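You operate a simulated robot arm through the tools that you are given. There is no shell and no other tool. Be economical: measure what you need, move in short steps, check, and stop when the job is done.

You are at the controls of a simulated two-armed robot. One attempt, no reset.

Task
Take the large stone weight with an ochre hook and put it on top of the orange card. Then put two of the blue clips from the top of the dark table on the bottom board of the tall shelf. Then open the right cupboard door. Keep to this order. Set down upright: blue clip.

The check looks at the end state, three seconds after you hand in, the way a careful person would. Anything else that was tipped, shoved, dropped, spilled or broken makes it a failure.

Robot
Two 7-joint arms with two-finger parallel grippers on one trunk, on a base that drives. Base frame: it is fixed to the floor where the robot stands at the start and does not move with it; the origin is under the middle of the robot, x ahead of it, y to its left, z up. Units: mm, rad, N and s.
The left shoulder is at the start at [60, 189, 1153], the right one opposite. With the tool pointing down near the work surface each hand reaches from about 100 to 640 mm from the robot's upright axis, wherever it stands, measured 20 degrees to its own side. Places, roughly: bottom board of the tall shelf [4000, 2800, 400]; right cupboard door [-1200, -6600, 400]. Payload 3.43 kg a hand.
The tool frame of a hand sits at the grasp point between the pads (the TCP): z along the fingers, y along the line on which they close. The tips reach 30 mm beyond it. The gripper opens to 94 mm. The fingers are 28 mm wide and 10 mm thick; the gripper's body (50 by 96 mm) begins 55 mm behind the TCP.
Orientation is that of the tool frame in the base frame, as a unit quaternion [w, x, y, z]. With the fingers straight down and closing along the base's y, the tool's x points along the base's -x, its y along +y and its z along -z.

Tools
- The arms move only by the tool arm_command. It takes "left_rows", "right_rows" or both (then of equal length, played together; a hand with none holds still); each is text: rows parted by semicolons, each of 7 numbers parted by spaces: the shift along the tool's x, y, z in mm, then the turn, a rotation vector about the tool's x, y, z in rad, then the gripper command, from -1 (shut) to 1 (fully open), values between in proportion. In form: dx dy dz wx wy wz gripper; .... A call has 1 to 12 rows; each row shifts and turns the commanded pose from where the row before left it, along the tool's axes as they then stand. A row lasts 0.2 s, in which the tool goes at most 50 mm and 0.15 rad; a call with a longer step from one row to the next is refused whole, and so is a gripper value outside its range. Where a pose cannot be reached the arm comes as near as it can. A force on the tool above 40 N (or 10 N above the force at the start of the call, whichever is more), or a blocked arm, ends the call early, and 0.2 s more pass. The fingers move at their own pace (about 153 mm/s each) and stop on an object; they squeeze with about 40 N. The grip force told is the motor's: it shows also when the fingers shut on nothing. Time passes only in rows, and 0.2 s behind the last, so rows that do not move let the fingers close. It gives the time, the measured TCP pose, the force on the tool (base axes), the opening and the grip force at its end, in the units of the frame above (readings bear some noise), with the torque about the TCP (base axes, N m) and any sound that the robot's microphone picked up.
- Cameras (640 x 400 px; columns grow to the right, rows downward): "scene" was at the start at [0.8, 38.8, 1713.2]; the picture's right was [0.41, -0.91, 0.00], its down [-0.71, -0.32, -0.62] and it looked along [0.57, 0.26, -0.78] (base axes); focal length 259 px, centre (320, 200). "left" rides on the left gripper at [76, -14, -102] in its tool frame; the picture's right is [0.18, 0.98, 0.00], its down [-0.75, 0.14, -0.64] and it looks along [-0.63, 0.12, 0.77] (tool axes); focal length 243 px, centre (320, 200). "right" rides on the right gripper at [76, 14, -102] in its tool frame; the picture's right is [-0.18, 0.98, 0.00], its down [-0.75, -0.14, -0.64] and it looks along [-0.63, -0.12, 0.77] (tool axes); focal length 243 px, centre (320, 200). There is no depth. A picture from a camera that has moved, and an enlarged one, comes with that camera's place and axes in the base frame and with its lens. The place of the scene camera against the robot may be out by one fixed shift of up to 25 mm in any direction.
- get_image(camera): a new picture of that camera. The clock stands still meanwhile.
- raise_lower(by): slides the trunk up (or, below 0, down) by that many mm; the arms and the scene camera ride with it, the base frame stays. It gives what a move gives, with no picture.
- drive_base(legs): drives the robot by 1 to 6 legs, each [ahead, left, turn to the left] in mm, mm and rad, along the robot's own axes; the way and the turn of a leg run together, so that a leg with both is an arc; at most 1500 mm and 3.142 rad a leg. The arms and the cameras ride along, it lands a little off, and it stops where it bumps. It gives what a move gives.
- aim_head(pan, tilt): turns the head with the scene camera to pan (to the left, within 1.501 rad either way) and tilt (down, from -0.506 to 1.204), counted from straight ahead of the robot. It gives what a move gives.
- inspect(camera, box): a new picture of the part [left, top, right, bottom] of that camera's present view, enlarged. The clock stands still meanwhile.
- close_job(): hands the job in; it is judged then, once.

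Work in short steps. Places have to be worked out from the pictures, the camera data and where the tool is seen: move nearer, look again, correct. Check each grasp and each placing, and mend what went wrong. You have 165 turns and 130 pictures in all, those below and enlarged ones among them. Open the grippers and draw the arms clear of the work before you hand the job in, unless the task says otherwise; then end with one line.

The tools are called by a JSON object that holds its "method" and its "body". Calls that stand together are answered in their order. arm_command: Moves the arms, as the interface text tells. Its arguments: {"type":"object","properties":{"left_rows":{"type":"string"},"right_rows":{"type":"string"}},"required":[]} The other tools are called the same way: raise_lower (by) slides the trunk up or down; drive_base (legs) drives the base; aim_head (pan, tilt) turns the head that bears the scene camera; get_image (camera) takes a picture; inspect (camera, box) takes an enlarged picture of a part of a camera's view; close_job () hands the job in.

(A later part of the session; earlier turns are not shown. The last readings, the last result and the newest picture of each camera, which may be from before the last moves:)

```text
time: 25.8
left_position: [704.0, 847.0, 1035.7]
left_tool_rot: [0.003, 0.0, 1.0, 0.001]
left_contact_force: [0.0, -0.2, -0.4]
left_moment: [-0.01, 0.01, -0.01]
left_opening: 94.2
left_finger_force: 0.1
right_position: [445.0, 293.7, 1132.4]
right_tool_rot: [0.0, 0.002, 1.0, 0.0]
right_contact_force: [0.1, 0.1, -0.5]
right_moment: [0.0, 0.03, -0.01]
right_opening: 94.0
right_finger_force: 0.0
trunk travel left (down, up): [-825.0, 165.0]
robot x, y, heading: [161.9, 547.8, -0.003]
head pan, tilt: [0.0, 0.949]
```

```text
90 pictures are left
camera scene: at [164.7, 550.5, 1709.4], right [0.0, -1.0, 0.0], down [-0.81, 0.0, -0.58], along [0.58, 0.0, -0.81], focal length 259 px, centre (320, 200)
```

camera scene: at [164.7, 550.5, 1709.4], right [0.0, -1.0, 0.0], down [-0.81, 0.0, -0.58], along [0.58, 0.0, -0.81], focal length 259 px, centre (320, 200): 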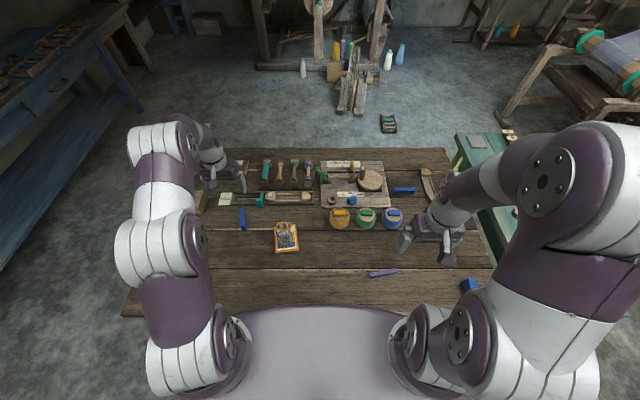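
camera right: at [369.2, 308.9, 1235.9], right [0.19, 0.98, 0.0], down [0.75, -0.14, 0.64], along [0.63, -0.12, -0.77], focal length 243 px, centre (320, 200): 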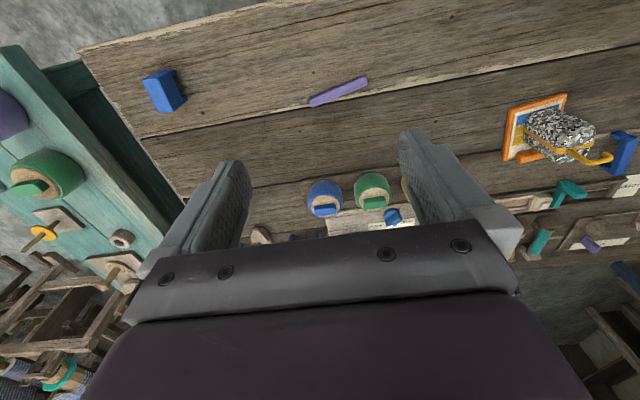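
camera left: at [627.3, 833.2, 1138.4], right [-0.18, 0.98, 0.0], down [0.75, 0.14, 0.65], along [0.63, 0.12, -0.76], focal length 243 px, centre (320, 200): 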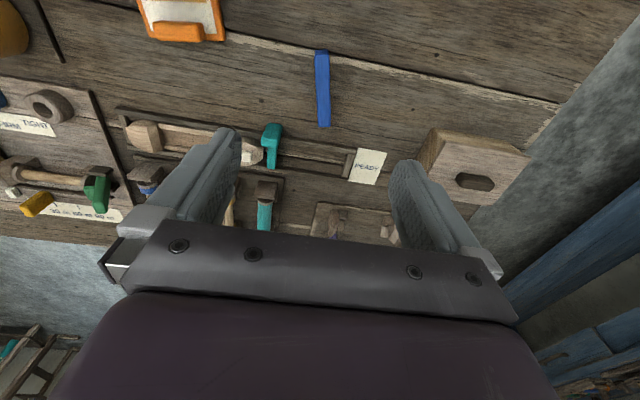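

Refined clip centre: [720,857], yaw ≈14°. I align above it at z≈900 and check.

{"method": "arm_command", "body": {"left_rows": "-16 10 20 0 0 0 1;0 0 45 0 0 -0.122 1;0 0 45 0 0 -0.122 1;0 0 25 0 0 0 1"}}

{"method": "get_image", "body": {"camera": "left"}}

{"method": "inspect", "body": {"camera": "scene", "box": [190, 170, 290, 250]}}

```text
time: 26.8
left_position: [720.0, 857.7, 901.6]
left_tool_rot: [0.003, -0.122, 0.993, 0.0]
left_contact_force: [0.0, -0.1, -0.1]
left_moment: [0.02, 0.01, 0.02]
left_opening: 94.0
left_finger_force: 0.0
right_position: [446.4, 293.4, 1133.7]
right_tool_rot: [0.0, 0.002, 1.0, -0.001]
right_contact_force: [-0.5, 0.9, -0.1]
right_moment: [-0.01, -0.01, 0.0]
right_opening: 93.9
right_finger_force: 0.1
trunk travel left (down, up): [-825.0, 165.0]
robot x, y, heading: [162.4, 540.8, -0.009]
head pan, tilt: [0.0, 0.949]
```

```text
89 pictures are left
camera left: at [649.4, 825.2, 1003.5], right [-0.42, 0.91, 0.0], down [0.69, 0.32, 0.65], along [0.59, 0.27, -0.76], focal length 243 px, centre (320, 200)
```

left: 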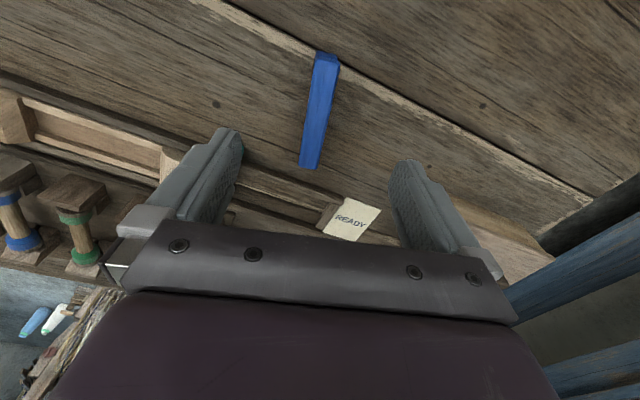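

```text
5.00 times, centred on (240, 210) of scene
camera zoom: at [164.9, 550.7, 1709.4], right [0.0, -1.0, 0.0], down [-0.81, 0.0, -0.58], along [0.58, 0.0, -0.81], focal length 1294 px, centre (720, 150)
```

zoom: 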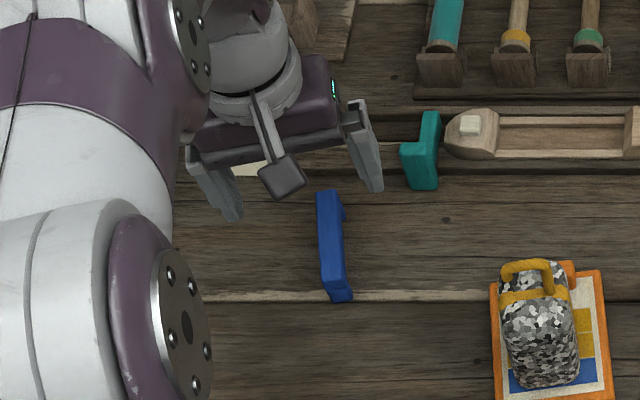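

Aligned. I descend to z≈814 and grip the clip's bar.

{"method": "arm_command", "body": {"left_rows": "-3 -2.5 30 0 0 -0.02 1;0 0 30 0 0 0 1;0 0 17 0 0 0 1;0 0 9 0 0 0 1;0 0 0 0 0 0 1"}}

{"method": "get_image", "body": {"camera": "left"}}

```text
time: 28.0
left_position: [724.5, 855.6, 815.0]
left_tool_rot: [0.003, -0.132, 0.991, -0.001]
left_contact_force: [-0.1, 0.3, -0.4]
left_moment: [0.04, 0.01, -0.01]
left_opening: 93.7
left_finger_force: 0.2
right_position: [445.8, 293.0, 1133.1]
right_tool_rot: [0.0, 0.002, 1.0, 0.0]
right_contact_force: [-0.2, 0.9, 0.0]
right_moment: [0.02, 0.02, 0.0]
right_opening: 94.0
right_finger_force: 0.0
trunk travel left (down, up): [-825.0, 165.0]
robot x, y, heading: [160.9, 539.8, -0.001]
head pan, tilt: [0.0, 0.949]
```

```text
87 pictures are left
camera left: at [654.5, 821.6, 917.5], right [-0.43, 0.9, 0.0], down [0.69, 0.33, 0.65], along [0.58, 0.28, -0.76], focal length 243 px, centre (320, 200)
```

left: 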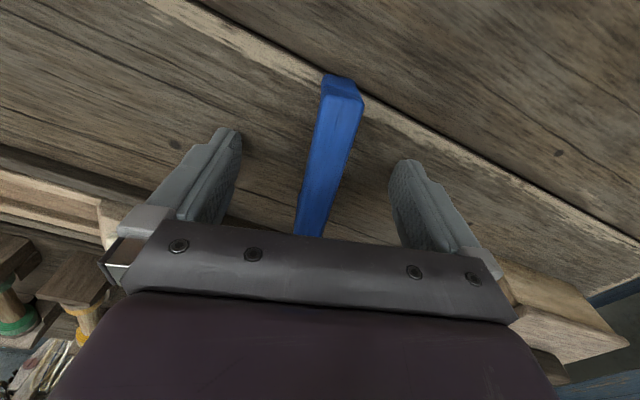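

The clip is ~4 mm off-centre towards +y. I shift and close.

{"method": "arm_command", "body": {"left_rows": "0 4 0 0 0 0 1;0 0 0 0 0 0 0;0 0 0 0 0 0 -0.6;0 0 0 0 0 0 -1;0 0 0 0 0 0 -1"}}

{"method": "get_image", "body": {"camera": "left"}}

```text
time: 29.2
left_position: [724.6, 857.9, 815.2]
left_tool_rot: [0.003, -0.132, 0.991, -0.001]
left_contact_force: [0.0, -0.1, -0.1]
left_moment: [-0.02, 0.02, -0.03]
left_opening: 21.4
left_finger_force: 40.2
right_position: [444.6, 293.1, 1132.2]
right_tool_rot: [0.0, 0.001, 1.0, 0.001]
right_contact_force: [0.5, -1.1, 0.9]
right_moment: [0.03, 0.01, -0.05]
right_opening: 93.9
right_finger_force: 0.1
trunk travel left (down, up): [-825.0, 165.0]
robot x, y, heading: [163.4, 543.4, -0.004]
head pan, tilt: [0.0, 0.949]
```

```text
86 pictures are left
camera left: at [653.4, 825.5, 917.6], right [-0.43, 0.9, 0.0], down [0.69, 0.33, 0.65], along [0.58, 0.28, -0.76], focal length 243 px, centre (320, 200)
```

left: 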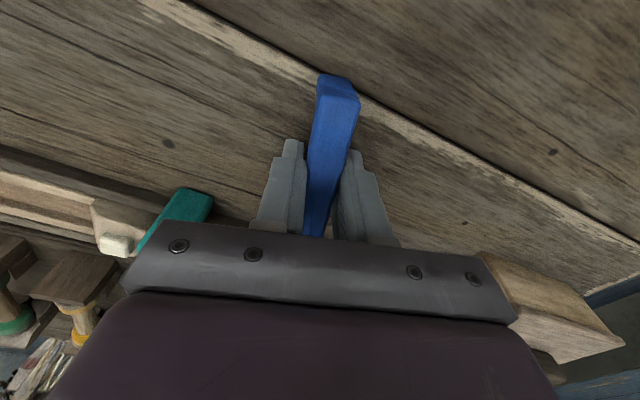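

Gripped (21.4 mm). I lift it.

{"method": "arm_command", "body": {"left_rows": "0 0 -20 0 0 0 -1;0 0 -45 0 0 0 -1;0 0 -45 0 0 0 -1;0 0 -45 0 0 0 -1;0 0 -45 0 0 0 -1;0 0 -45 0 0 0 -1"}}

{"method": "get_image", "body": {"camera": "left"}}

{"method": "inspect", "body": {"camera": "right", "box": [120, 50, 220, 130]}}

```text
time: 30.6
left_position: [722.2, 858.6, 1060.3]
left_tool_rot: [0.002, -0.132, 0.991, 0.0]
left_contact_force: [-0.2, 0.6, 0.1]
left_moment: [0.02, -0.01, 0.03]
left_opening: 21.2
left_finger_force: 40.8
right_position: [446.4, 294.1, 1133.4]
right_tool_rot: [0.0, 0.002, 1.0, 0.0]
right_contact_force: [-0.4, 0.0, -0.4]
right_moment: [0.02, 0.02, 0.04]
right_opening: 93.8
right_finger_force: 0.0
trunk travel left (down, up): [-825.0, 165.0]
robot x, y, heading: [161.6, 545.6, -0.002]
head pan, tilt: [0.0, 0.949]
```

```text
85 pictures are left
camera left: at [651.9, 825.6, 1162.5], right [-0.43, 0.9, 0.0], down [0.69, 0.33, 0.65], along [0.58, 0.28, -0.76], focal length 243 px, centre (320, 200)
```

left: 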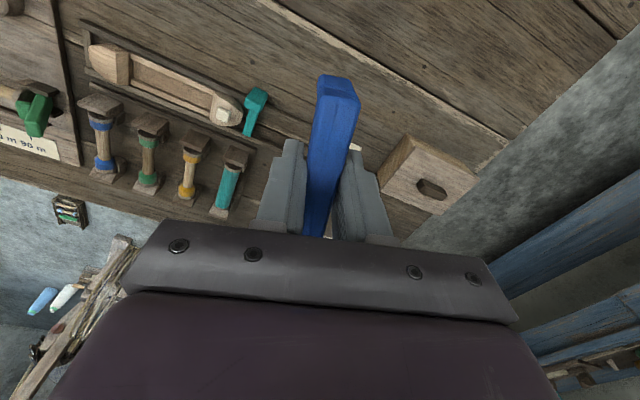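

```text
5.00 times, centred on (170, 90) of right
camera zoom: at [368.8, 308.4, 1235.7], right [0.19, 0.98, 0.0], down [0.75, -0.14, 0.64], along [0.63, -0.12, -0.77], focal length 1213 px, centre (1070, 750)
```

zoom: 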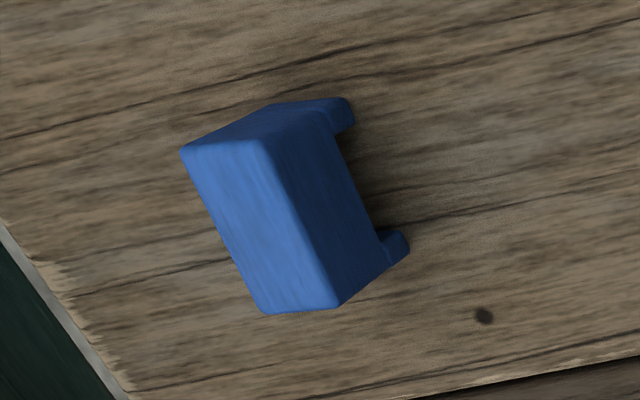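

The clip is lifted. A second identical upright blue arch is at about [865,168], better reached from the far side of the table, so I tuck the left hand and drive round the table's left end.

{"method": "arm_command", "body": {"left_rows": "0 0 0 0 0 0.133 -1;0 0 0 0 0 0.132 -1;40 0 -10 0 0 0 -1;40 0 -10 0 0 0 -1;40 0 -10 0 0 0 -1;40 0 -10 0 0 0 -1;40 0 -10 0 0 0 -1"}}

{"method": "drive_base", "body": {"legs": [[-180, 0, 0], [0, 1100, 0]]}}

{"method": "aim_head", "body": {"pan": 0.0, "tilt": 0.5}}

{"method": "get_image", "body": {"camera": "scene"}}

```text
time: 32.2
left_position: [520.8, 858.6, 1109.2]
left_tool_rot: [0.002, 0.0, 1.0, 0.0]
left_contact_force: [-0.7, 0.3, -0.1]
left_moment: [-0.04, -0.05, 0.0]
left_opening: 21.1
left_finger_force: 40.0
right_position: [444.3, 292.3, 1134.0]
right_tool_rot: [0.001, 0.001, 1.0, 0.0]
right_contact_force: [-0.5, 0.3, 0.0]
right_moment: [-0.04, -0.01, 0.02]
right_opening: 93.9
right_finger_force: 0.0
trunk travel left (down, up): [-825.0, 165.0]
robot x, y, heading: [158.6, 541.1, -0.002]
head pan, tilt: [0.0, 0.949]
```

```text
time: 38.9
left_position: [362.7, 1961.9, 1108.6]
left_tool_rot: [0.003, 0.009, 1.0, 0.0]
left_contact_force: [-0.4, -0.5, -0.7]
left_moment: [-0.01, -0.04, 0.01]
left_opening: 21.5
left_finger_force: 40.1
right_position: [275.5, 1397.9, 1132.0]
right_tool_rot: [0.0, 0.011, 1.0, -0.001]
right_contact_force: [-0.2, -0.6, 0.2]
right_moment: [0.03, 0.02, 0.0]
right_opening: 94.3
right_finger_force: 0.1
trunk travel left (down, up): [-825.0, 165.0]
robot x, y, heading: [-4.4, 1652.1, -0.021]
head pan, tilt: [0.0, 0.949]
```

```text
time: 39.8
left_position: [363.0, 1960.4, 1107.8]
left_tool_rot: [0.002, 0.009, 1.0, 0.0]
left_contact_force: [0.1, 0.0, 0.1]
left_moment: [-0.04, 0.0, 0.01]
left_opening: 21.4
left_finger_force: 40.3
right_position: [275.8, 1397.8, 1132.7]
right_tool_rot: [0.0, 0.012, 1.0, 0.0]
right_contact_force: [0.7, -1.2, -0.8]
right_moment: [0.03, 0.01, -0.01]
right_opening: 93.8
right_finger_force: 0.0
trunk travel left (down, up): [-825.0, 165.0]
robot x, y, heading: [-2.4, 1649.6, -0.023]
head pan, tilt: [0.0, 0.499]
```

```text
83 pictures are left
camera scene: at [17.8, 1658.8, 1746.8], right [-0.02, -1.0, 0.0], down [-0.48, 0.01, -0.88], along [0.88, -0.02, -0.48], focal length 259 px, centre (320, 200)
```

scene: 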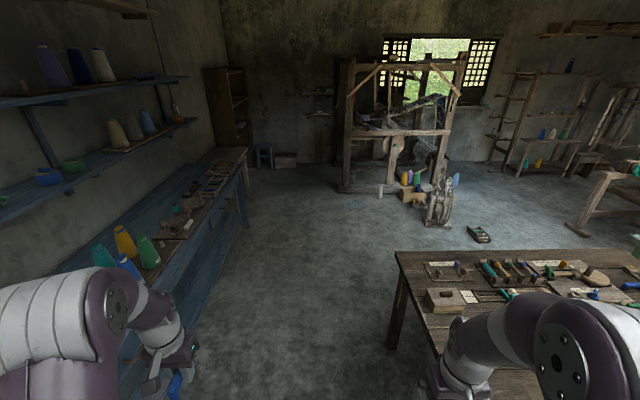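

The way ahead along the table's left side is free. I drive to beyond the table's far edge and turn toward it.

{"method": "drive_base", "body": {"legs": [[1500, 0, 0.021], [320, 0, 0], [0, -760, 0], [0, 0, -2.356]]}}

{"method": "aim_head", "body": {"pan": 0.0, "tilt": 0.7}}

{"method": "get_image", "body": {"camera": "scene"}}

```text
time: 58.3
left_position: [1783.9, 390.1, 1107.2]
left_tool_rot: [0.001, 0.923, 0.384, -0.002]
left_contact_force: [-0.1, 0.2, -0.5]
left_moment: [0.02, 0.01, 0.0]
left_opening: 21.1
left_finger_force: 40.2
right_position: [1438.5, 843.7, 1133.2]
right_tool_rot: [0.0, 0.924, 0.383, 0.0]
right_contact_force: [0.3, -0.1, 0.0]
right_moment: [0.01, -0.02, 0.01]
right_opening: 94.1
right_finger_force: 0.1
trunk travel left (down, up): [-825.0, 165.0]
robot x, y, heading: [1818.1, 871.7, -2.352]
head pan, tilt: [0.0, 0.499]
```

```text
time: 59.0
left_position: [1784.3, 390.1, 1109.2]
left_tool_rot: [0.001, 0.923, 0.384, -0.002]
left_contact_force: [1.0, 0.4, -1.0]
left_moment: [-0.02, 0.03, 0.0]
left_opening: 21.4
left_finger_force: 40.3
right_position: [1437.7, 843.8, 1132.8]
right_tool_rot: [0.001, 0.923, 0.384, 0.0]
right_contact_force: [-1.1, 0.5, 0.7]
right_moment: [0.02, -0.01, 0.01]
right_opening: 93.9
right_finger_force: 0.0
trunk travel left (down, up): [-825.0, 165.0]
robot x, y, heading: [1811.9, 867.6, -2.352]
head pan, tilt: [0.0, 0.7]
```

```text
82 pictures are left
camera scene: at [1789.2, 859.8, 1729.2], right [-0.71, 0.71, 0.0], down [0.45, 0.46, -0.77], along [-0.54, -0.54, -0.64], focal length 259 px, centre (320, 200)
```

scene: 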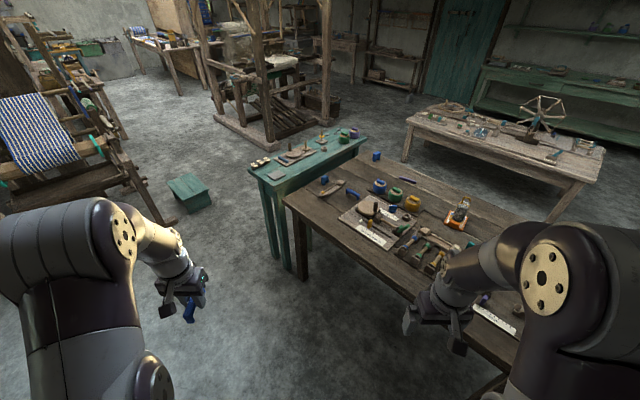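

The second arch clip shows near [850,167]. I drive ahead 640 mm so the right hand can reach it.

{"method": "drive_base", "body": {"legs": [[500, 0, 0], [130, 0, 0]]}}

{"method": "get_image", "body": {"camera": "right"}}

{"method": "get_image", "body": {"camera": "scene"}}

```text
time: 62.9
left_position: [1338.3, -56.5, 1108.2]
left_tool_rot: [0.0, 0.923, 0.384, -0.002]
left_contact_force: [0.4, 0.6, -0.1]
left_moment: [0.02, 0.01, 0.02]
left_opening: 21.2
left_finger_force: 40.7
right_position: [991.9, 396.2, 1132.2]
right_tool_rot: [0.0, 0.924, 0.382, 0.0]
right_contact_force: [0.7, 0.9, 0.7]
right_moment: [0.0, 0.0, 0.01]
right_opening: 94.2
right_finger_force: 0.2
trunk travel left (down, up): [-825.0, 165.0]
robot x, y, heading: [1367.5, 422.6, -2.361]
head pan, tilt: [0.0, 0.7]
```

```text
81 pictures are left
camera right: at [1055.5, 441.6, 1236.0], right [0.57, -0.82, 0.0], down [-0.63, -0.43, 0.64], along [-0.53, -0.36, -0.77], focal length 243 px, centre (320, 200)
```

right: 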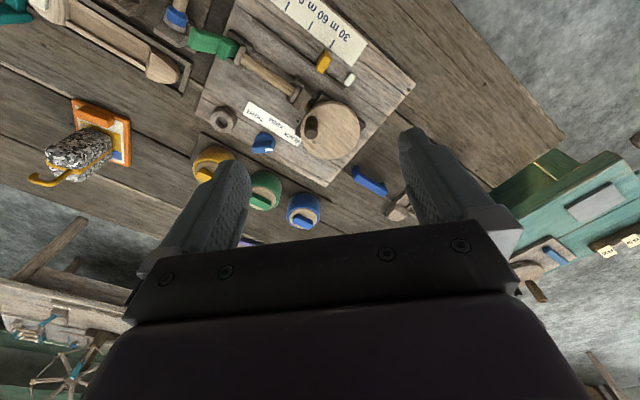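

```text
80 pictures are left
camera scene: at [1344.0, 413.9, 1729.2], right [-0.71, 0.71, 0.0], down [0.45, 0.46, -0.77], along [-0.54, -0.54, -0.64], focal length 259 px, centre (320, 200)
```

scene: 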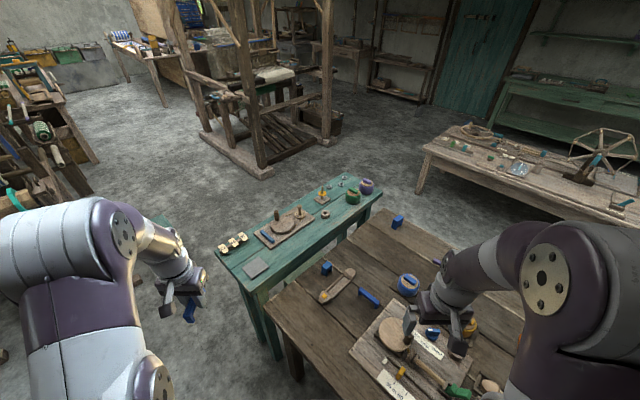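

The second clip lies along y at x≈863, y 131–225. I move the right hand over it, turn 45° so the fingers close along x, and come down to z≈950.

{"method": "arm_command", "body": {"right_rows": "-41 10.7 0 0 0 0 1;-41 10.7 0 0 0 0 1;-41 10.7 0 0 0 0 1;-41 10.7 0 0 0 0 1;-41 10.7 0 0 0 0 1;-41 10.7 0 0 0 0 1;0 0 30 0 0 -0.132 1;0 0 30 0 0 -0.132 1;0 0 30 0 0 -0.132 0.6;0 0 30 0 0 -0.132 0.6;0 0 30 0 0 -0.132 0.4;0 0 30 0 0 -0.132 0.4"}}

{"method": "get_image", "body": {"camera": "right"}}

```text
time: 65.5
left_position: [1336.8, -57.3, 1107.3]
left_tool_rot: [0.001, 0.923, 0.384, -0.002]
left_contact_force: [-0.3, -0.8, -0.5]
left_moment: [-0.02, -0.03, 0.01]
left_opening: 21.1
left_finger_force: 39.8
right_position: [861.4, 176.6, 952.1]
right_tool_rot: [0.0, 0.704, 0.71, 0.001]
right_contact_force: [-0.3, -0.7, -0.1]
right_moment: [0.01, 0.0, 0.05]
right_opening: 65.8
right_finger_force: 0.1
trunk travel left (down, up): [-825.0, 165.0]
robot x, y, heading: [1368.0, 420.9, -2.352]
head pan, tilt: [0.0, 0.7]
```

```text
79 pictures are left
camera right: at [875.3, 253.7, 1055.7], right [0.98, -0.18, 0.0], down [-0.13, -0.76, 0.64], along [-0.11, -0.63, -0.77], focal length 243 px, centre (320, 200)
```

right: 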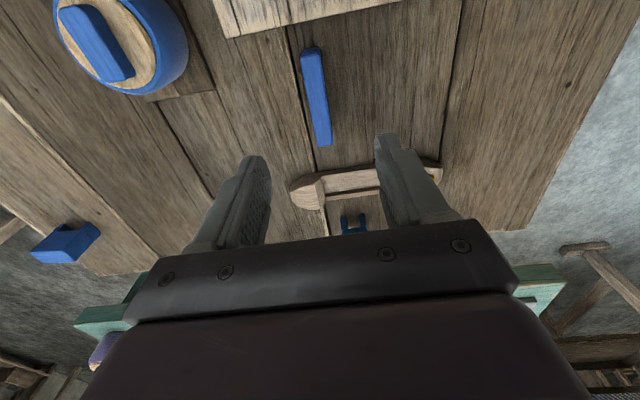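

The clip is nearly under the hand: centre [859,176]. I descend to z≈815 with a small correction.

{"method": "arm_command", "body": {"right_rows": "0 -2.4 35 0 0 0.045 0.4;0 0 40 0 0 0 0.4;0 0 35 0 0 0 0.4;0 0 18 0 0 0 0.4;0 0 9 0 0 0 0.4"}}

{"method": "get_image", "body": {"camera": "right"}}

```text
time: 66.7
left_position: [1338.4, -55.6, 1108.7]
left_tool_rot: [0.001, 0.923, 0.384, -0.002]
left_contact_force: [0.3, -0.7, 0.1]
left_moment: [0.0, 0.01, 0.0]
left_opening: 21.2
left_finger_force: 39.9
right_position: [860.1, 177.8, 816.0]
right_tool_rot: [0.0, 0.721, 0.693, 0.001]
right_contact_force: [-0.9, 0.1, -0.7]
right_moment: [-0.01, 0.0, 0.02]
right_opening: 65.9
right_finger_force: 0.0
trunk travel left (down, up): [-825.0, 165.0]
robot x, y, heading: [1365.6, 419.8, -2.358]
head pan, tilt: [0.0, 0.7]
```

```text
78 pictures are left
camera right: at [877.0, 253.3, 918.4], right [0.98, -0.22, 0.0], down [-0.17, -0.75, 0.64], along [-0.14, -0.63, -0.77], focal length 243 px, centre (320, 200)
```

right: 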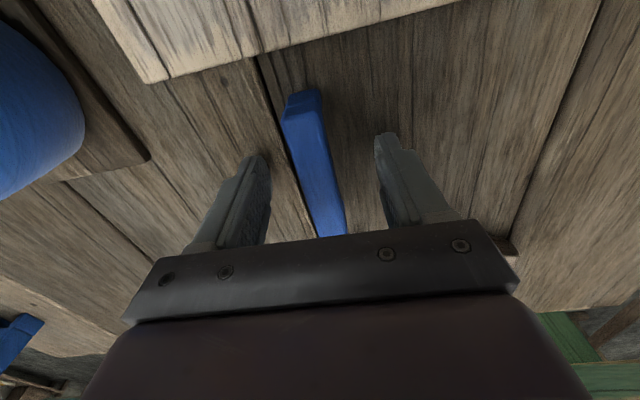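

Centred; closing the right gripper.

{"method": "arm_command", "body": {"right_rows": "0 0 0 0 0 0 -0.3;0 0 0 0 0 0 -1;0 0 0 0 0 0 -1;0 0 0 0 0 0 -1;0 0 -15 0 0 0 -1;0 0 -40 0 0 0 -1;0 0 -45 0 0 0 -1;0 0 -45 0 0 0 -1;0 0 -45 0 0 0 -1;0 0 -45 0 0 0 -1"}}

{"method": "get_image", "body": {"camera": "right"}}

```text
time: 68.9
left_position: [1337.4, -56.2, 1108.7]
left_tool_rot: [0.001, 0.923, 0.384, -0.002]
left_contact_force: [0.5, 0.5, 0.3]
left_moment: [-0.02, 0.02, 0.01]
left_opening: 21.4
left_finger_force: 39.7
right_position: [861.1, 177.8, 1051.1]
right_tool_rot: [0.0, 0.72, 0.694, 0.001]
right_contact_force: [-0.6, 1.0, 0.9]
right_moment: [0.0, -0.01, 0.0]
right_opening: 21.3
right_finger_force: 40.0
trunk travel left (down, up): [-825.0, 165.0]
robot x, y, heading: [1371.3, 422.3, -2.35]
head pan, tilt: [0.0, 0.7]
```

```text
77 pictures are left
camera right: at [878.1, 253.6, 1154.2], right [0.98, -0.22, 0.0], down [-0.17, -0.75, 0.64], along [-0.14, -0.63, -0.77], focal length 243 px, centre (320, 200)
```

right: 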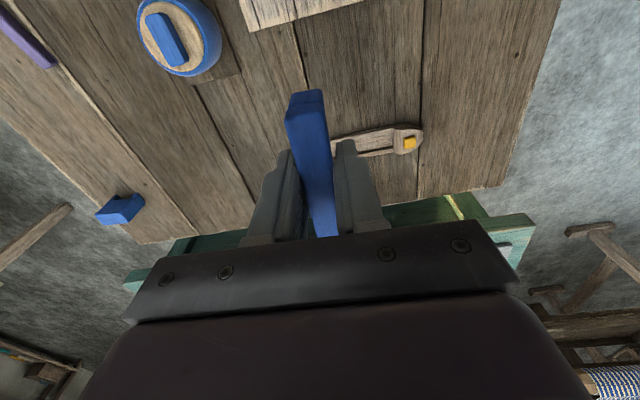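

Both clips are held. I tuck the right hand, back away, and turn toward the tall shelf.

{"method": "arm_command", "body": {"right_rows": "0 0 -10 0 0 0.149 -1;0 0 -10 0 0 0.149 -1;0 0 -10 0 0 0.149 -1;0 0 -10 0 0 0.149 -1;0 0 -10 0 0 0.149 -1;40 -5 0 0 0 0 -1;40 -5 0 0 0 0 -1;40 -5 0 0 0 0 -1;40 -5 0 0 0 0 -1;40 -5 0 0 0 0 -1"}}

{"method": "drive_base", "body": {"legs": [[-700, 0, 0], [0, 0, 3.0], [1300, 0, 0]]}}

{"method": "aim_head", "body": {"pan": 0.0, "tilt": 0.4}}

{"method": "get_image", "body": {"camera": "scene"}}

```text
time: 71.1
left_position: [1338.0, -55.5, 1107.6]
left_tool_rot: [0.001, 0.923, 0.385, -0.002]
left_contact_force: [1.2, 0.3, -0.1]
left_moment: [-0.02, 0.01, 0.01]
left_opening: 21.2
left_finger_force: 39.9
right_position: [985.3, 336.8, 1099.4]
right_tool_rot: [0.0, 0.924, 0.383, -0.001]
right_contact_force: [-0.4, -0.8, -0.4]
right_moment: [-0.02, 0.02, 0.03]
right_opening: 21.5
right_finger_force: 39.9
trunk travel left (down, up): [-825.0, 165.0]
robot x, y, heading: [1368.7, 423.3, -2.361]
head pan, tilt: [0.0, 0.7]
```

```text
time: 88.1
left_position: [2977.5, 2199.2, 1107.4]
left_tool_rot: [0.002, -0.33, 0.944, 0.0]
left_contact_force: [-0.6, 0.2, -0.5]
left_moment: [0.0, 0.01, -0.03]
left_opening: 21.2
left_finger_force: 40.5
right_position: [3282.3, 1767.8, 1100.2]
right_tool_rot: [0.0, -0.329, 0.944, 0.0]
right_contact_force: [1.0, 0.6, -1.3]
right_moment: [-0.01, 0.03, 0.01]
right_opening: 21.2
right_finger_force: 40.2
trunk travel left (down, up): [-825.0, 165.0]
robot x, y, heading: [2892.5, 1727.7, 0.667]
head pan, tilt: [0.0, 0.7]
```

```text
time: 88.9
left_position: [2978.7, 2201.2, 1108.3]
left_tool_rot: [0.002, -0.329, 0.944, 0.001]
left_contact_force: [0.1, 0.1, -1.1]
left_moment: [0.02, 0.01, 0.0]
left_opening: 21.1
left_finger_force: 39.7
right_position: [3283.6, 1767.2, 1100.1]
right_tool_rot: [-0.001, -0.329, 0.944, 0.0]
right_contact_force: [1.1, -0.3, -0.3]
right_moment: [0.03, 0.02, -0.02]
right_opening: 21.3
right_finger_force: 40.0
trunk travel left (down, up): [-825.0, 165.0]
robot x, y, heading: [2896.1, 1725.0, 0.669]
head pan, tilt: [0.0, 0.4]
```

```text
76 pictures are left
camera scene: at [2908.2, 1754.0, 1755.9], right [0.62, -0.78, 0.0], down [-0.31, -0.24, -0.92], along [0.72, 0.57, -0.39], focal length 259 px, centre (320, 200)
```

scene: 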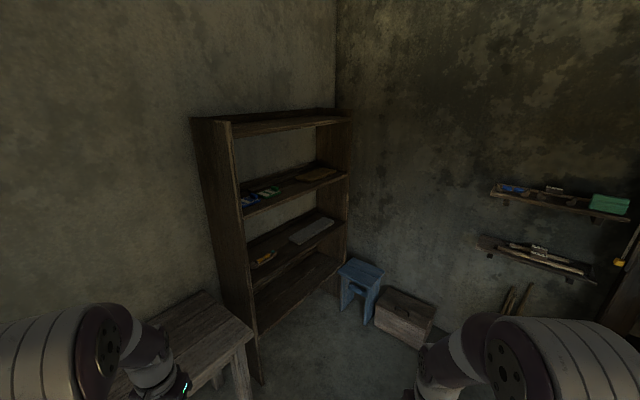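

The shelf faces −y; its bottom board (front edge y≈2740, x≈3560–4480, z≈400) is empty, with a second board ~340 mm above. I look more closely at it, the stool and the bench.

{"method": "aim_head", "body": {"pan": 0.1, "tilt": 0.7}}

{"method": "get_image", "body": {"camera": "scene"}}

{"method": "inspect", "body": {"camera": "scene", "box": [180, 60, 420, 210]}}

```text
time: 89.7
left_position: [2977.4, 2200.2, 1108.5]
left_tool_rot: [0.002, -0.33, 0.944, 0.001]
left_contact_force: [-0.9, 0.3, -0.5]
left_moment: [-0.01, 0.04, 0.02]
left_opening: 21.6
left_finger_force: 40.1
right_position: [3281.8, 1768.5, 1100.2]
right_tool_rot: [0.0, -0.329, 0.944, 0.0]
right_contact_force: [-0.4, -0.9, 0.5]
right_moment: [-0.01, -0.01, 0.02]
right_opening: 21.3
right_finger_force: 40.4
trunk travel left (down, up): [-825.0, 165.0]
robot x, y, heading: [2891.5, 1727.8, 0.672]
head pan, tilt: [0.099, 0.7]
```

```text
75 pictures are left
camera scene: at [2896.5, 1755.4, 1729.2], right [0.69, -0.72, 0.0], down [-0.46, -0.45, -0.77], along [0.55, 0.53, -0.64], focal length 259 px, centre (320, 200)
```

scene: 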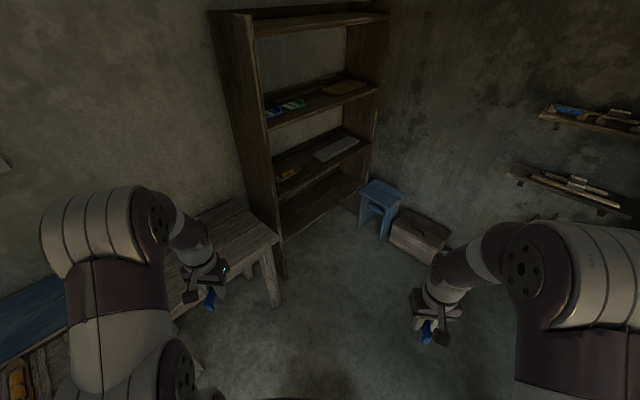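

```text
2.67 times, centred on (300, 135) of scene
camera zoom: at [2896.5, 1755.4, 1729.2], right [0.69, -0.72, 0.0], down [-0.46, -0.45, -0.77], along [0.55, 0.53, -0.64], focal length 690 px, centre (373, 373)
```

zoom: 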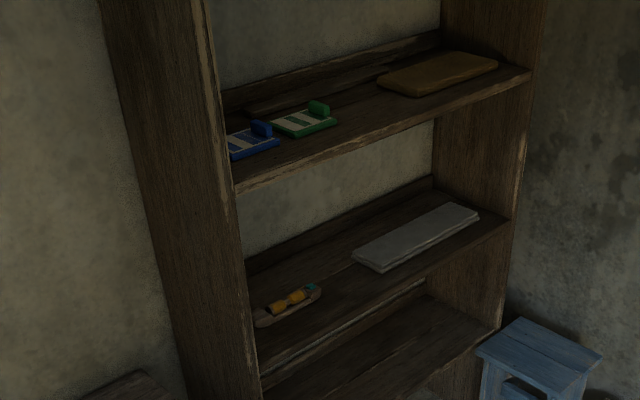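

The bench beside the shelf (top ≈750, right end x≈3385, front edge y≈2510) looks free. A vertical hand won't fit well under the second board, so I plan to re-grip the clips there with a tilted hand. I drive to face +y in front of it.

{"method": "drive_base", "body": {"legs": [[0, 0, 0.9], [0, -410, 0], [290, 0, 0]]}}

{"method": "aim_head", "body": {"pan": 0.0, "tilt": 0.8}}

{"method": "get_image", "body": {"camera": "scene"}}

{"method": "get_image", "body": {"camera": "left"}}

```text
time: 96.2
left_position: [2987.5, 2374.4, 1108.6]
left_tool_rot: [0.001, -0.707, 0.708, 0.001]
left_contact_force: [-0.6, 0.0, 0.1]
left_moment: [0.0, -0.01, 0.0]
left_opening: 21.2
left_finger_force: 40.3
right_position: [3516.6, 2344.3, 1100.8]
right_tool_rot: [0.0, -0.706, 0.708, 0.0]
right_contact_force: [0.4, -0.2, -0.4]
right_moment: [-0.02, -0.03, 0.0]
right_opening: 21.0
right_finger_force: 40.0
trunk travel left (down, up): [-825.0, 165.0]
robot x, y, heading: [3306.6, 2012.5, 1.567]
head pan, tilt: [0.099, 0.7]
```

```text
time: 96.9
left_position: [2986.4, 2377.0, 1107.7]
left_tool_rot: [0.001, -0.706, 0.708, 0.001]
left_contact_force: [0.0, 0.0, 0.1]
left_moment: [-0.01, 0.02, 0.0]
left_opening: 21.2
left_finger_force: 40.2
right_position: [3516.1, 2344.7, 1099.3]
right_tool_rot: [0.0, -0.706, 0.708, -0.001]
right_contact_force: [0.1, 0.6, -0.7]
right_moment: [-0.02, 0.01, 0.02]
right_opening: 21.0
right_finger_force: 40.8
trunk travel left (down, up): [-825.0, 165.0]
robot x, y, heading: [3303.4, 2011.8, 1.565]
head pan, tilt: [0.0, 0.799]
```

```text
73 pictures are left
camera scene: at [3295.1, 2041.3, 1720.9], right [1.0, 0.0, 0.0], down [0.0, -0.72, -0.7], along [0.0, 0.7, -0.72], focal length 259 px, centre (320, 200)
```

scene: 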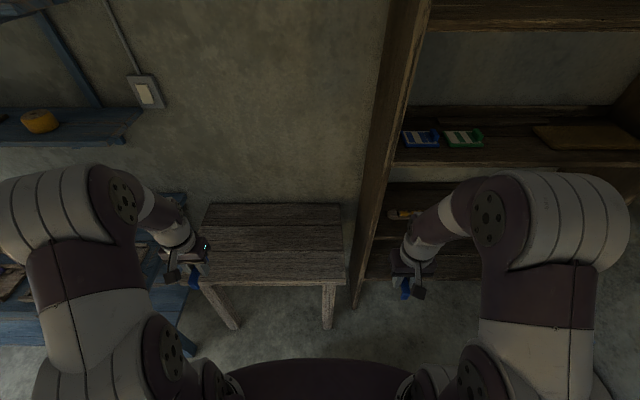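

```text
72 pictures are left
camera left: at [3001.8, 2299.8, 1211.0], right [-0.98, -0.18, 0.0], down [-0.14, 0.75, 0.64], along [-0.12, 0.63, -0.76], focal length 243 px, centre (320, 200)
```

left: 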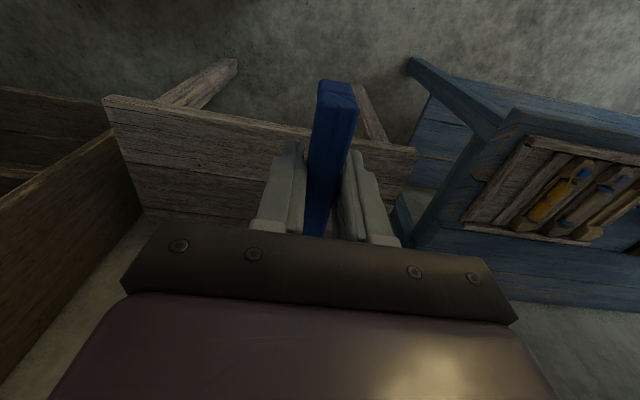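

The small table beside the shelf is empty (x≈2830–3394, y≈2525–2956). I shift the base a bit left and ahead, then bring both hands over it.

{"method": "drive_base", "body": {"legs": [[60, 150, 0.004]]}}

{"method": "arm_command", "body": {"left_rows": "-30 -25 10 0 0 0 -1;-30 -25 10 0 0 0 -1;-30 -25 10 0 0 0 -1;-30 -25 10 0 0 0 -1;-30 -25 10 0 0 0 -1;-30 -25 10 0 0 0 -1", "right_rows": "-36 11 10 0 0 0 -1;-36 11 10 0 0 0 -1;-36 11 10 0 0 0 -1;-36 11 10 0 0 0 -1;-36 11 10 0 0 0 -1;-36 11 10 0 0 0 -1"}}

{"method": "aim_head", "body": {"pan": 0.0, "tilt": 0.9}}

{"method": "get_image", "body": {"camera": "scene"}}

```text
time: 98.3
left_position: [2837.0, 2433.9, 1109.6]
left_tool_rot: [-0.001, 0.707, -0.707, -0.001]
left_contact_force: [0.4, 0.6, -0.4]
left_moment: [-0.03, -0.02, 0.02]
left_opening: 21.5
left_finger_force: 40.0
right_position: [3365.7, 2404.3, 1099.9]
right_tool_rot: [0.0, -0.707, 0.708, 0.001]
right_contact_force: [0.4, 0.6, -1.0]
right_moment: [-0.03, -0.03, 0.02]
right_opening: 21.3
right_finger_force: 39.9
trunk travel left (down, up): [-825.0, 165.0]
robot x, y, heading: [3152.3, 2073.2, 1.569]
head pan, tilt: [0.0, 0.799]
```

```text
time: 99.7
left_position: [2987.3, 2616.9, 1047.2]
left_tool_rot: [0.0, 0.707, -0.707, -0.001]
left_contact_force: [-0.1, 0.3, 0.2]
left_moment: [-0.03, 0.02, -0.01]
left_opening: 21.2
left_finger_force: 40.6
right_position: [3297.9, 2624.5, 1039.0]
right_tool_rot: [-0.002, -0.707, 0.707, -0.001]
right_contact_force: [-0.7, 0.2, -1.0]
right_moment: [-0.03, 0.0, 0.02]
right_opening: 21.2
right_finger_force: 39.9
trunk travel left (down, up): [-825.0, 165.0]
robot x, y, heading: [3149.3, 2073.8, 1.569]
head pan, tilt: [0.0, 0.799]
```

```text
time: 100.4
left_position: [2986.7, 2615.3, 1049.5]
left_tool_rot: [0.002, -0.707, 0.707, 0.001]
left_contact_force: [-0.4, -1.5, -0.5]
left_moment: [0.0, -0.02, 0.0]
left_opening: 21.3
left_finger_force: 39.9
right_position: [3298.3, 2620.5, 1040.1]
right_tool_rot: [-0.001, -0.707, 0.707, -0.001]
right_contact_force: [-0.2, -0.3, 0.1]
right_moment: [0.03, 0.01, -0.04]
right_opening: 21.2
right_finger_force: 40.0
trunk travel left (down, up): [-825.0, 165.0]
robot x, y, heading: [3151.5, 2072.7, 1.568]
head pan, tilt: [0.0, 0.901]
```

```text
71 pictures are left
camera scene: at [3144.0, 2095.6, 1713.0], right [1.0, 0.0, 0.0], down [0.0, -0.78, -0.62], along [0.0, 0.62, -0.78], focal length 259 px, centre (320, 200)
```

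scene: 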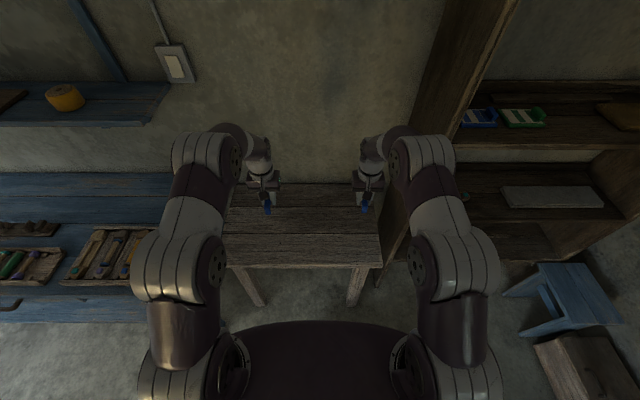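

Both clips are over the table. I lower both to about z=830 and look.

{"method": "arm_command", "body": {"left_rows": "0 0 43 0 0 0 -1;0 0 43 0 0 0 -1;0 0 43 0 0 0 -1;0 0 43 0 0 0 -1;0 0 43 0 0 0 -1", "right_rows": "0 0 41 0 0 0 -1;0 0 41 0 0 0 -1;0 0 41 0 0 0 -1;0 0 41 0 0 0 -1;0 0 41 0 0 0 -1"}}

{"method": "get_image", "body": {"camera": "left"}}

{"method": "inspect", "body": {"camera": "scene", "box": [220, 150, 400, 270]}}

```text
time: 101.6
left_position: [2986.0, 2616.1, 833.4]
left_tool_rot: [-0.001, 0.708, -0.706, -0.001]
left_contact_force: [0.0, 0.3, 0.6]
left_moment: [-0.06, 0.01, -0.01]
left_opening: 20.9
left_finger_force: 40.0
right_position: [3297.0, 2620.7, 832.1]
right_tool_rot: [0.0, 0.707, -0.707, 0.0]
right_contact_force: [0.2, -0.1, -0.6]
right_moment: [-0.03, 0.01, 0.01]
right_opening: 21.1
right_finger_force: 40.1
trunk travel left (down, up): [-825.0, 165.0]
robot x, y, heading: [3154.2, 2070.7, 1.567]
head pan, tilt: [0.0, 0.901]
```

```text
70 pictures are left
camera left: at [2999.4, 2540.4, 935.7], right [-0.98, -0.18, 0.0], down [-0.14, 0.75, 0.65], along [-0.12, 0.63, -0.76], focal length 243 px, centre (320, 200)
```

left: 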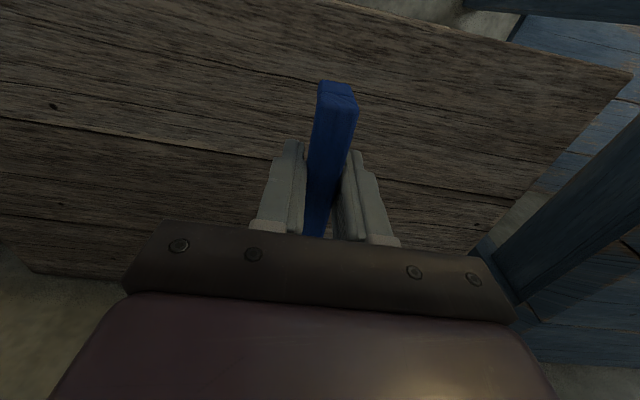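

```text
3.33 times, centred on (310, 210) of scene
camera zoom: at [3143.8, 2097.1, 1713.1], right [1.0, 0.0, 0.0], down [0.0, -0.78, -0.62], along [0.0, 0.62, -0.78], focal length 863 px, centre (353, 167)
```

zoom: 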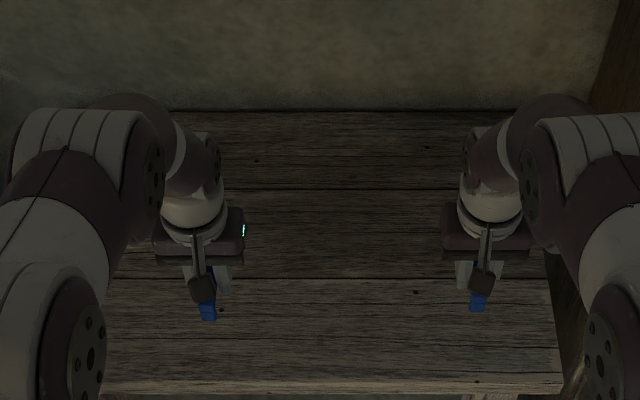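

I lower the left clip slowly to feel the table.

{"method": "arm_command", "body": {"left_rows": "0 0 5 0 0 0 -1;0 0 5 0 0 0 -1;0 0 5 0 0 0 -1;0 0 5 0 0 0 -1;0 0 5 0 0 0 -1;0 0 5 0 0 0 -1"}}

```text
time: 103.0
left_position: [2987.4, 2617.1, 804.4]
left_tool_rot: [0.002, -0.707, 0.707, 0.002]
left_contact_force: [0.1, -0.4, -0.9]
left_moment: [-0.01, -0.03, -0.01]
left_opening: 21.2
left_finger_force: 39.9
right_position: [3298.7, 2621.5, 833.5]
right_tool_rot: [-0.001, -0.707, 0.707, -0.001]
right_contact_force: [-0.1, -0.3, 0.1]
right_moment: [-0.03, 0.0, 0.01]
right_opening: 21.4
right_finger_force: 40.3
trunk travel left (down, up): [-825.0, 165.0]
robot x, y, heading: [3154.2, 2068.8, 1.569]
head pan, tilt: [0.0, 0.901]
```

No contact yet at 804; continuing down.

{"method": "arm_command", "body": {"left_rows": "0 0 4 0 0 0 -1;0 0 4 0 0 0 -1;0 0 4 0 0 0 -1;0 0 4 0 0 0 -1;0 0 4 0 0 0 -1;0 0 4 0 0 0 -1;0 0 4 0 0 0 -1;0 0 4 0 0 0 -1;0 0 4 0 0 0 -1;0 0 4 0 0 0 -1"}}

{"method": "get_image", "body": {"camera": "left"}}

```text
time: 105.2
left_position: [2985.7, 2616.5, 763.7]
left_tool_rot: [0.001, -0.707, 0.707, 0.0]
left_contact_force: [-0.7, 0.3, 0.1]
left_moment: [0.02, -0.04, -0.02]
left_opening: 21.1
left_finger_force: 40.2
right_position: [3298.0, 2621.2, 834.0]
right_tool_rot: [0.001, 0.707, -0.707, 0.001]
right_contact_force: [-0.4, -0.6, 0.3]
right_moment: [-0.01, 0.04, -0.02]
right_opening: 21.2
right_finger_force: 39.9
trunk travel left (down, up): [-825.0, 165.0]
robot x, y, heading: [3149.9, 2073.2, 1.568]
head pan, tilt: [0.0, 0.901]
```

```text
68 pictures are left
camera left: at [2999.7, 2539.8, 866.9], right [-0.98, -0.18, 0.0], down [-0.14, 0.75, 0.65], along [-0.12, 0.63, -0.76], focal length 243 px, centre (320, 200)
```

left: 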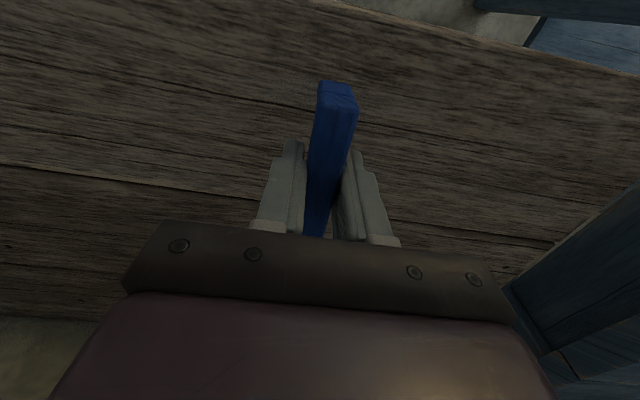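

Still no contact; I continue down, watching the force.

{"method": "arm_command", "body": {"left_rows": "0 0 4 0 0 0 -1;0 0 4 0 0 0 -1;0 0 4 0 0 0 -1;0 0 4 0 0 0 -1;0 0 4 0 0 0 -1;0 0 4 0 0 0 -1;0 0 4 0 0 0 -1;0 0 4 0 0 0 -1;0 0 4 0 0 0 -1;0 0 4 0 0 0 -1"}}

{"method": "get_image", "body": {"camera": "left"}}

```text
time: 107.4
left_position: [2985.0, 2619.2, 729.7]
left_tool_rot: [-0.005, 0.707, -0.707, -0.005]
left_contact_force: [-0.5, -9.3, 26.3]
left_moment: [-0.28, -0.06, -0.04]
left_opening: 21.2
left_finger_force: 40.2
right_position: [3299.2, 2618.3, 835.9]
right_tool_rot: [-0.001, -0.707, 0.707, 0.0]
right_contact_force: [0.0, -0.4, 0.5]
right_moment: [0.01, -0.02, -0.01]
right_opening: 21.2
right_finger_force: 40.1
trunk travel left (down, up): [-825.0, 165.0]
robot x, y, heading: [3150.1, 2071.7, 1.567]
head pan, tilt: [0.0, 0.901]
stopped in row 10 (left hand): the force on the tool passed its limit (the readings are from after the stop); the commanded pose is now the measured one
```

```text
67 pictures are left
camera left: at [3000.2, 2542.3, 832.4], right [-0.98, -0.19, 0.0], down [-0.14, 0.74, 0.65], along [-0.12, 0.64, -0.76], focal length 243 px, centre (320, 200)
```

left: 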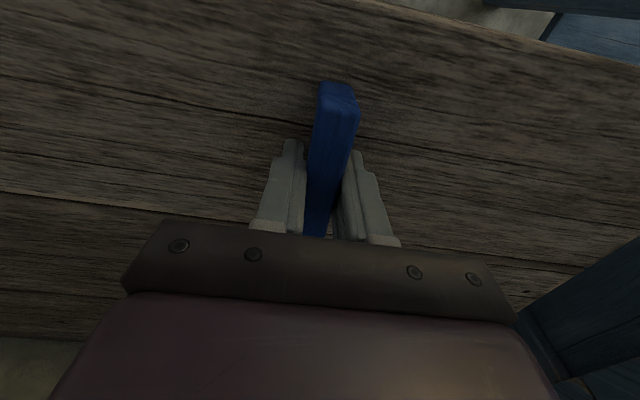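

The table top is at about z=696. Here I open, tilt the hand 0.6 rad about the closing axis with the fingers still straddling the bar, and grip again.

{"method": "arm_command", "body": {"left_rows": "0 0 -2 0 0 0 -1;0 0 0 0 0 0 -0.2;0 0 0 0 0 0 0;0 0 -2 0 0 0 0.1;0 0 0 0 -0.15 0 0.1;0 0 0 0 -0.15 0 0.1;0 0 0 0 -0.15 0 0.1;0 0 0 0 -0.15 0 0.1;0 0 0 0 0 0 0.1"}}

{"method": "get_image", "body": {"camera": "left"}}

{"method": "inspect", "body": {"camera": "scene", "box": [220, 150, 400, 270]}}

```text
time: 109.4
left_position: [2984.2, 2619.8, 732.5]
left_tool_rot: [-0.179, 0.685, -0.682, -0.184]
left_contact_force: [4.4, -7.0, 16.9]
left_moment: [-0.13, -0.63, -0.42]
left_opening: 53.8
left_finger_force: 1.3
left hand out of reach, approached as far as the arm can: row 8
right_position: [3297.3, 2619.2, 834.6]
right_tool_rot: [-0.001, 0.707, -0.707, -0.001]
right_contact_force: [-0.1, 0.0, 0.2]
right_moment: [-0.03, -0.02, 0.02]
right_opening: 21.3
right_finger_force: 39.9
trunk travel left (down, up): [-825.0, 165.0]
robot x, y, heading: [3153.3, 2071.7, 1.567]
head pan, tilt: [0.0, 0.901]
```

```text
66 pictures are left
camera left: at [2999.8, 2502.3, 784.9], right [-0.98, -0.16, -0.09], down [-0.14, 0.33, 0.93], along [-0.12, 0.93, -0.35], focal length 243 px, centre (320, 200)
```

left: 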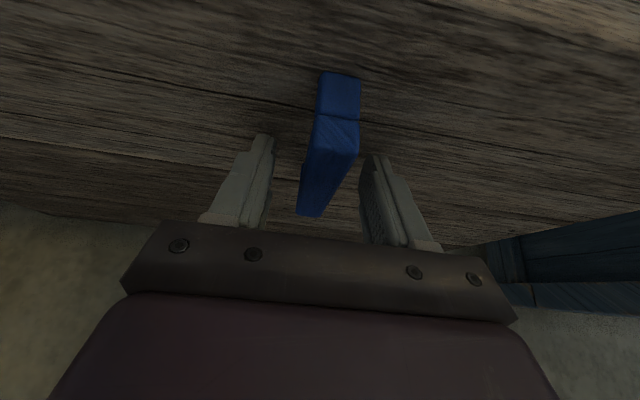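

```text
3.33 times, centred on (310, 210) of scene
camera zoom: at [3145.1, 2091.6, 1713.1], right [1.0, 0.0, 0.0], down [0.0, -0.78, -0.62], along [0.0, 0.62, -0.78], focal length 863 px, centre (353, 167)
```

zoom: 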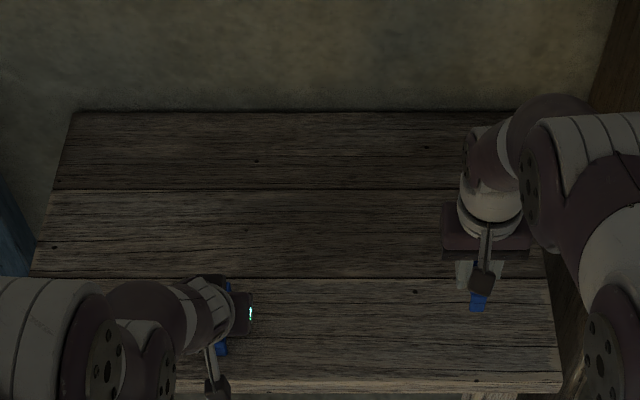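

The clip still stands; the finger tips graze the table (17 N). I rise 4 mm and close on the bar.

{"method": "arm_command", "body": {"left_rows": "-2 0 -3.4 0 0 0 0.1;0 0 0 0 0 0 -0.5;0 0 0 0 0 0 -1;0 0 0 0 0 0 -1;0 0 0 0 0 0 -1"}}

{"method": "get_image", "body": {"camera": "left"}}

```text
time: 110.6
left_position: [2985.0, 2620.4, 735.5]
left_tool_rot: [-0.177, 0.685, -0.683, -0.182]
left_contact_force: [0.0, 1.1, -0.6]
left_moment: [0.0, 0.01, -0.02]
left_opening: 21.1
left_finger_force: 40.4
right_position: [3297.3, 2622.2, 835.1]
right_tool_rot: [0.0, 0.708, -0.707, 0.001]
right_contact_force: [-0.2, 0.2, -0.8]
right_moment: [-0.01, -0.03, 0.01]
right_opening: 21.4
right_finger_force: 40.0
trunk travel left (down, up): [-825.0, 165.0]
robot x, y, heading: [3150.7, 2068.5, 1.568]
head pan, tilt: [0.0, 0.901]
```

```text
64 pictures are left
camera left: at [3000.4, 2502.9, 787.2], right [-0.98, -0.17, -0.08], down [-0.14, 0.34, 0.93], along [-0.13, 0.93, -0.36], focal length 243 px, centre (320, 200)
```

left: 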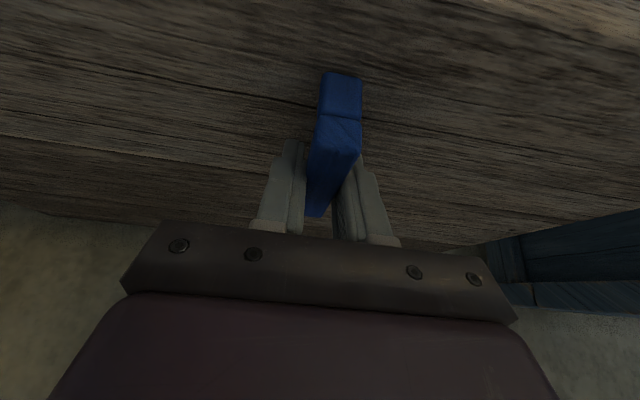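

The left clip is re-gripped with the hand tilted about 0.51 rad. Now the same with the right hand: lower to contact height, open.

{"method": "arm_command", "body": {"right_rows": "0 0 30 0 0 0 -1;0 0 30 0 0 0 -1;0 0 25 0 0 0 -1;0 0 10 0 0 0 -1;0 0 4 0 0 0 -1;0 0 2 0 0 0 -1;0 0 2 0 0 0 -1"}}

```text
time: 112.2
left_position: [2985.5, 2617.6, 736.4]
left_tool_rot: [-0.179, 0.684, -0.682, -0.185]
left_contact_force: [1.1, 1.3, -0.1]
left_moment: [0.0, 0.0, 0.01]
left_opening: 21.3
left_finger_force: 40.0
right_position: [3296.6, 2620.3, 734.2]
right_tool_rot: [-0.003, 0.708, -0.707, -0.001]
right_contact_force: [1.3, -2.9, 28.2]
right_moment: [-0.59, -0.01, 0.02]
right_opening: 21.1
right_finger_force: 39.7
trunk travel left (down, up): [-825.0, 165.0]
robot x, y, heading: [3150.6, 2074.1, 1.566]
head pan, tilt: [0.0, 0.901]
```

Right clip bears on the table. Relieve, open, tilt and look.

{"method": "arm_command", "body": {"right_rows": "0 0 -2 0 0 0 -1;0 0 0 0 0 0 -0.2;0 0 0 0 0 0 0.1;0 0 -4 0 0 0 0.1;0 0 0 0 -0.128 0 0.1;0 0 0 0 -0.128 0 0.1;0 0 0 0 -0.128 0 0.1;0 0 0 0 -0.128 0 0.1;0 0 0 0 0 0 0.1"}}

{"method": "get_image", "body": {"camera": "right"}}

```text
time: 114.2
left_position: [2984.8, 2619.1, 735.0]
left_tool_rot: [-0.178, 0.685, -0.682, -0.183]
left_contact_force: [0.4, -0.7, 0.0]
left_moment: [0.01, 0.01, 0.03]
left_opening: 21.4
left_finger_force: 39.7
right_position: [3298.2, 2620.8, 736.4]
right_tool_rot: [-0.179, 0.684, -0.684, -0.179]
right_contact_force: [0.6, -0.1, -0.6]
right_moment: [0.0, -0.02, -0.01]
right_opening: 52.0
right_finger_force: 0.1
trunk travel left (down, up): [-825.0, 165.0]
robot x, y, heading: [3152.5, 2070.3, 1.57]
head pan, tilt: [0.0, 0.901]
```

```text
63 pictures are left
camera right: at [3282.9, 2505.6, 789.6], right [-0.98, 0.16, 0.09], down [0.14, 0.34, 0.93], along [0.12, 0.93, -0.36], focal length 243 px, centre (320, 200)
```

right: 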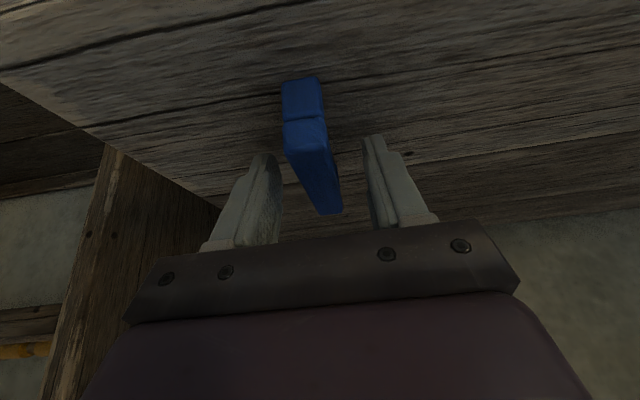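

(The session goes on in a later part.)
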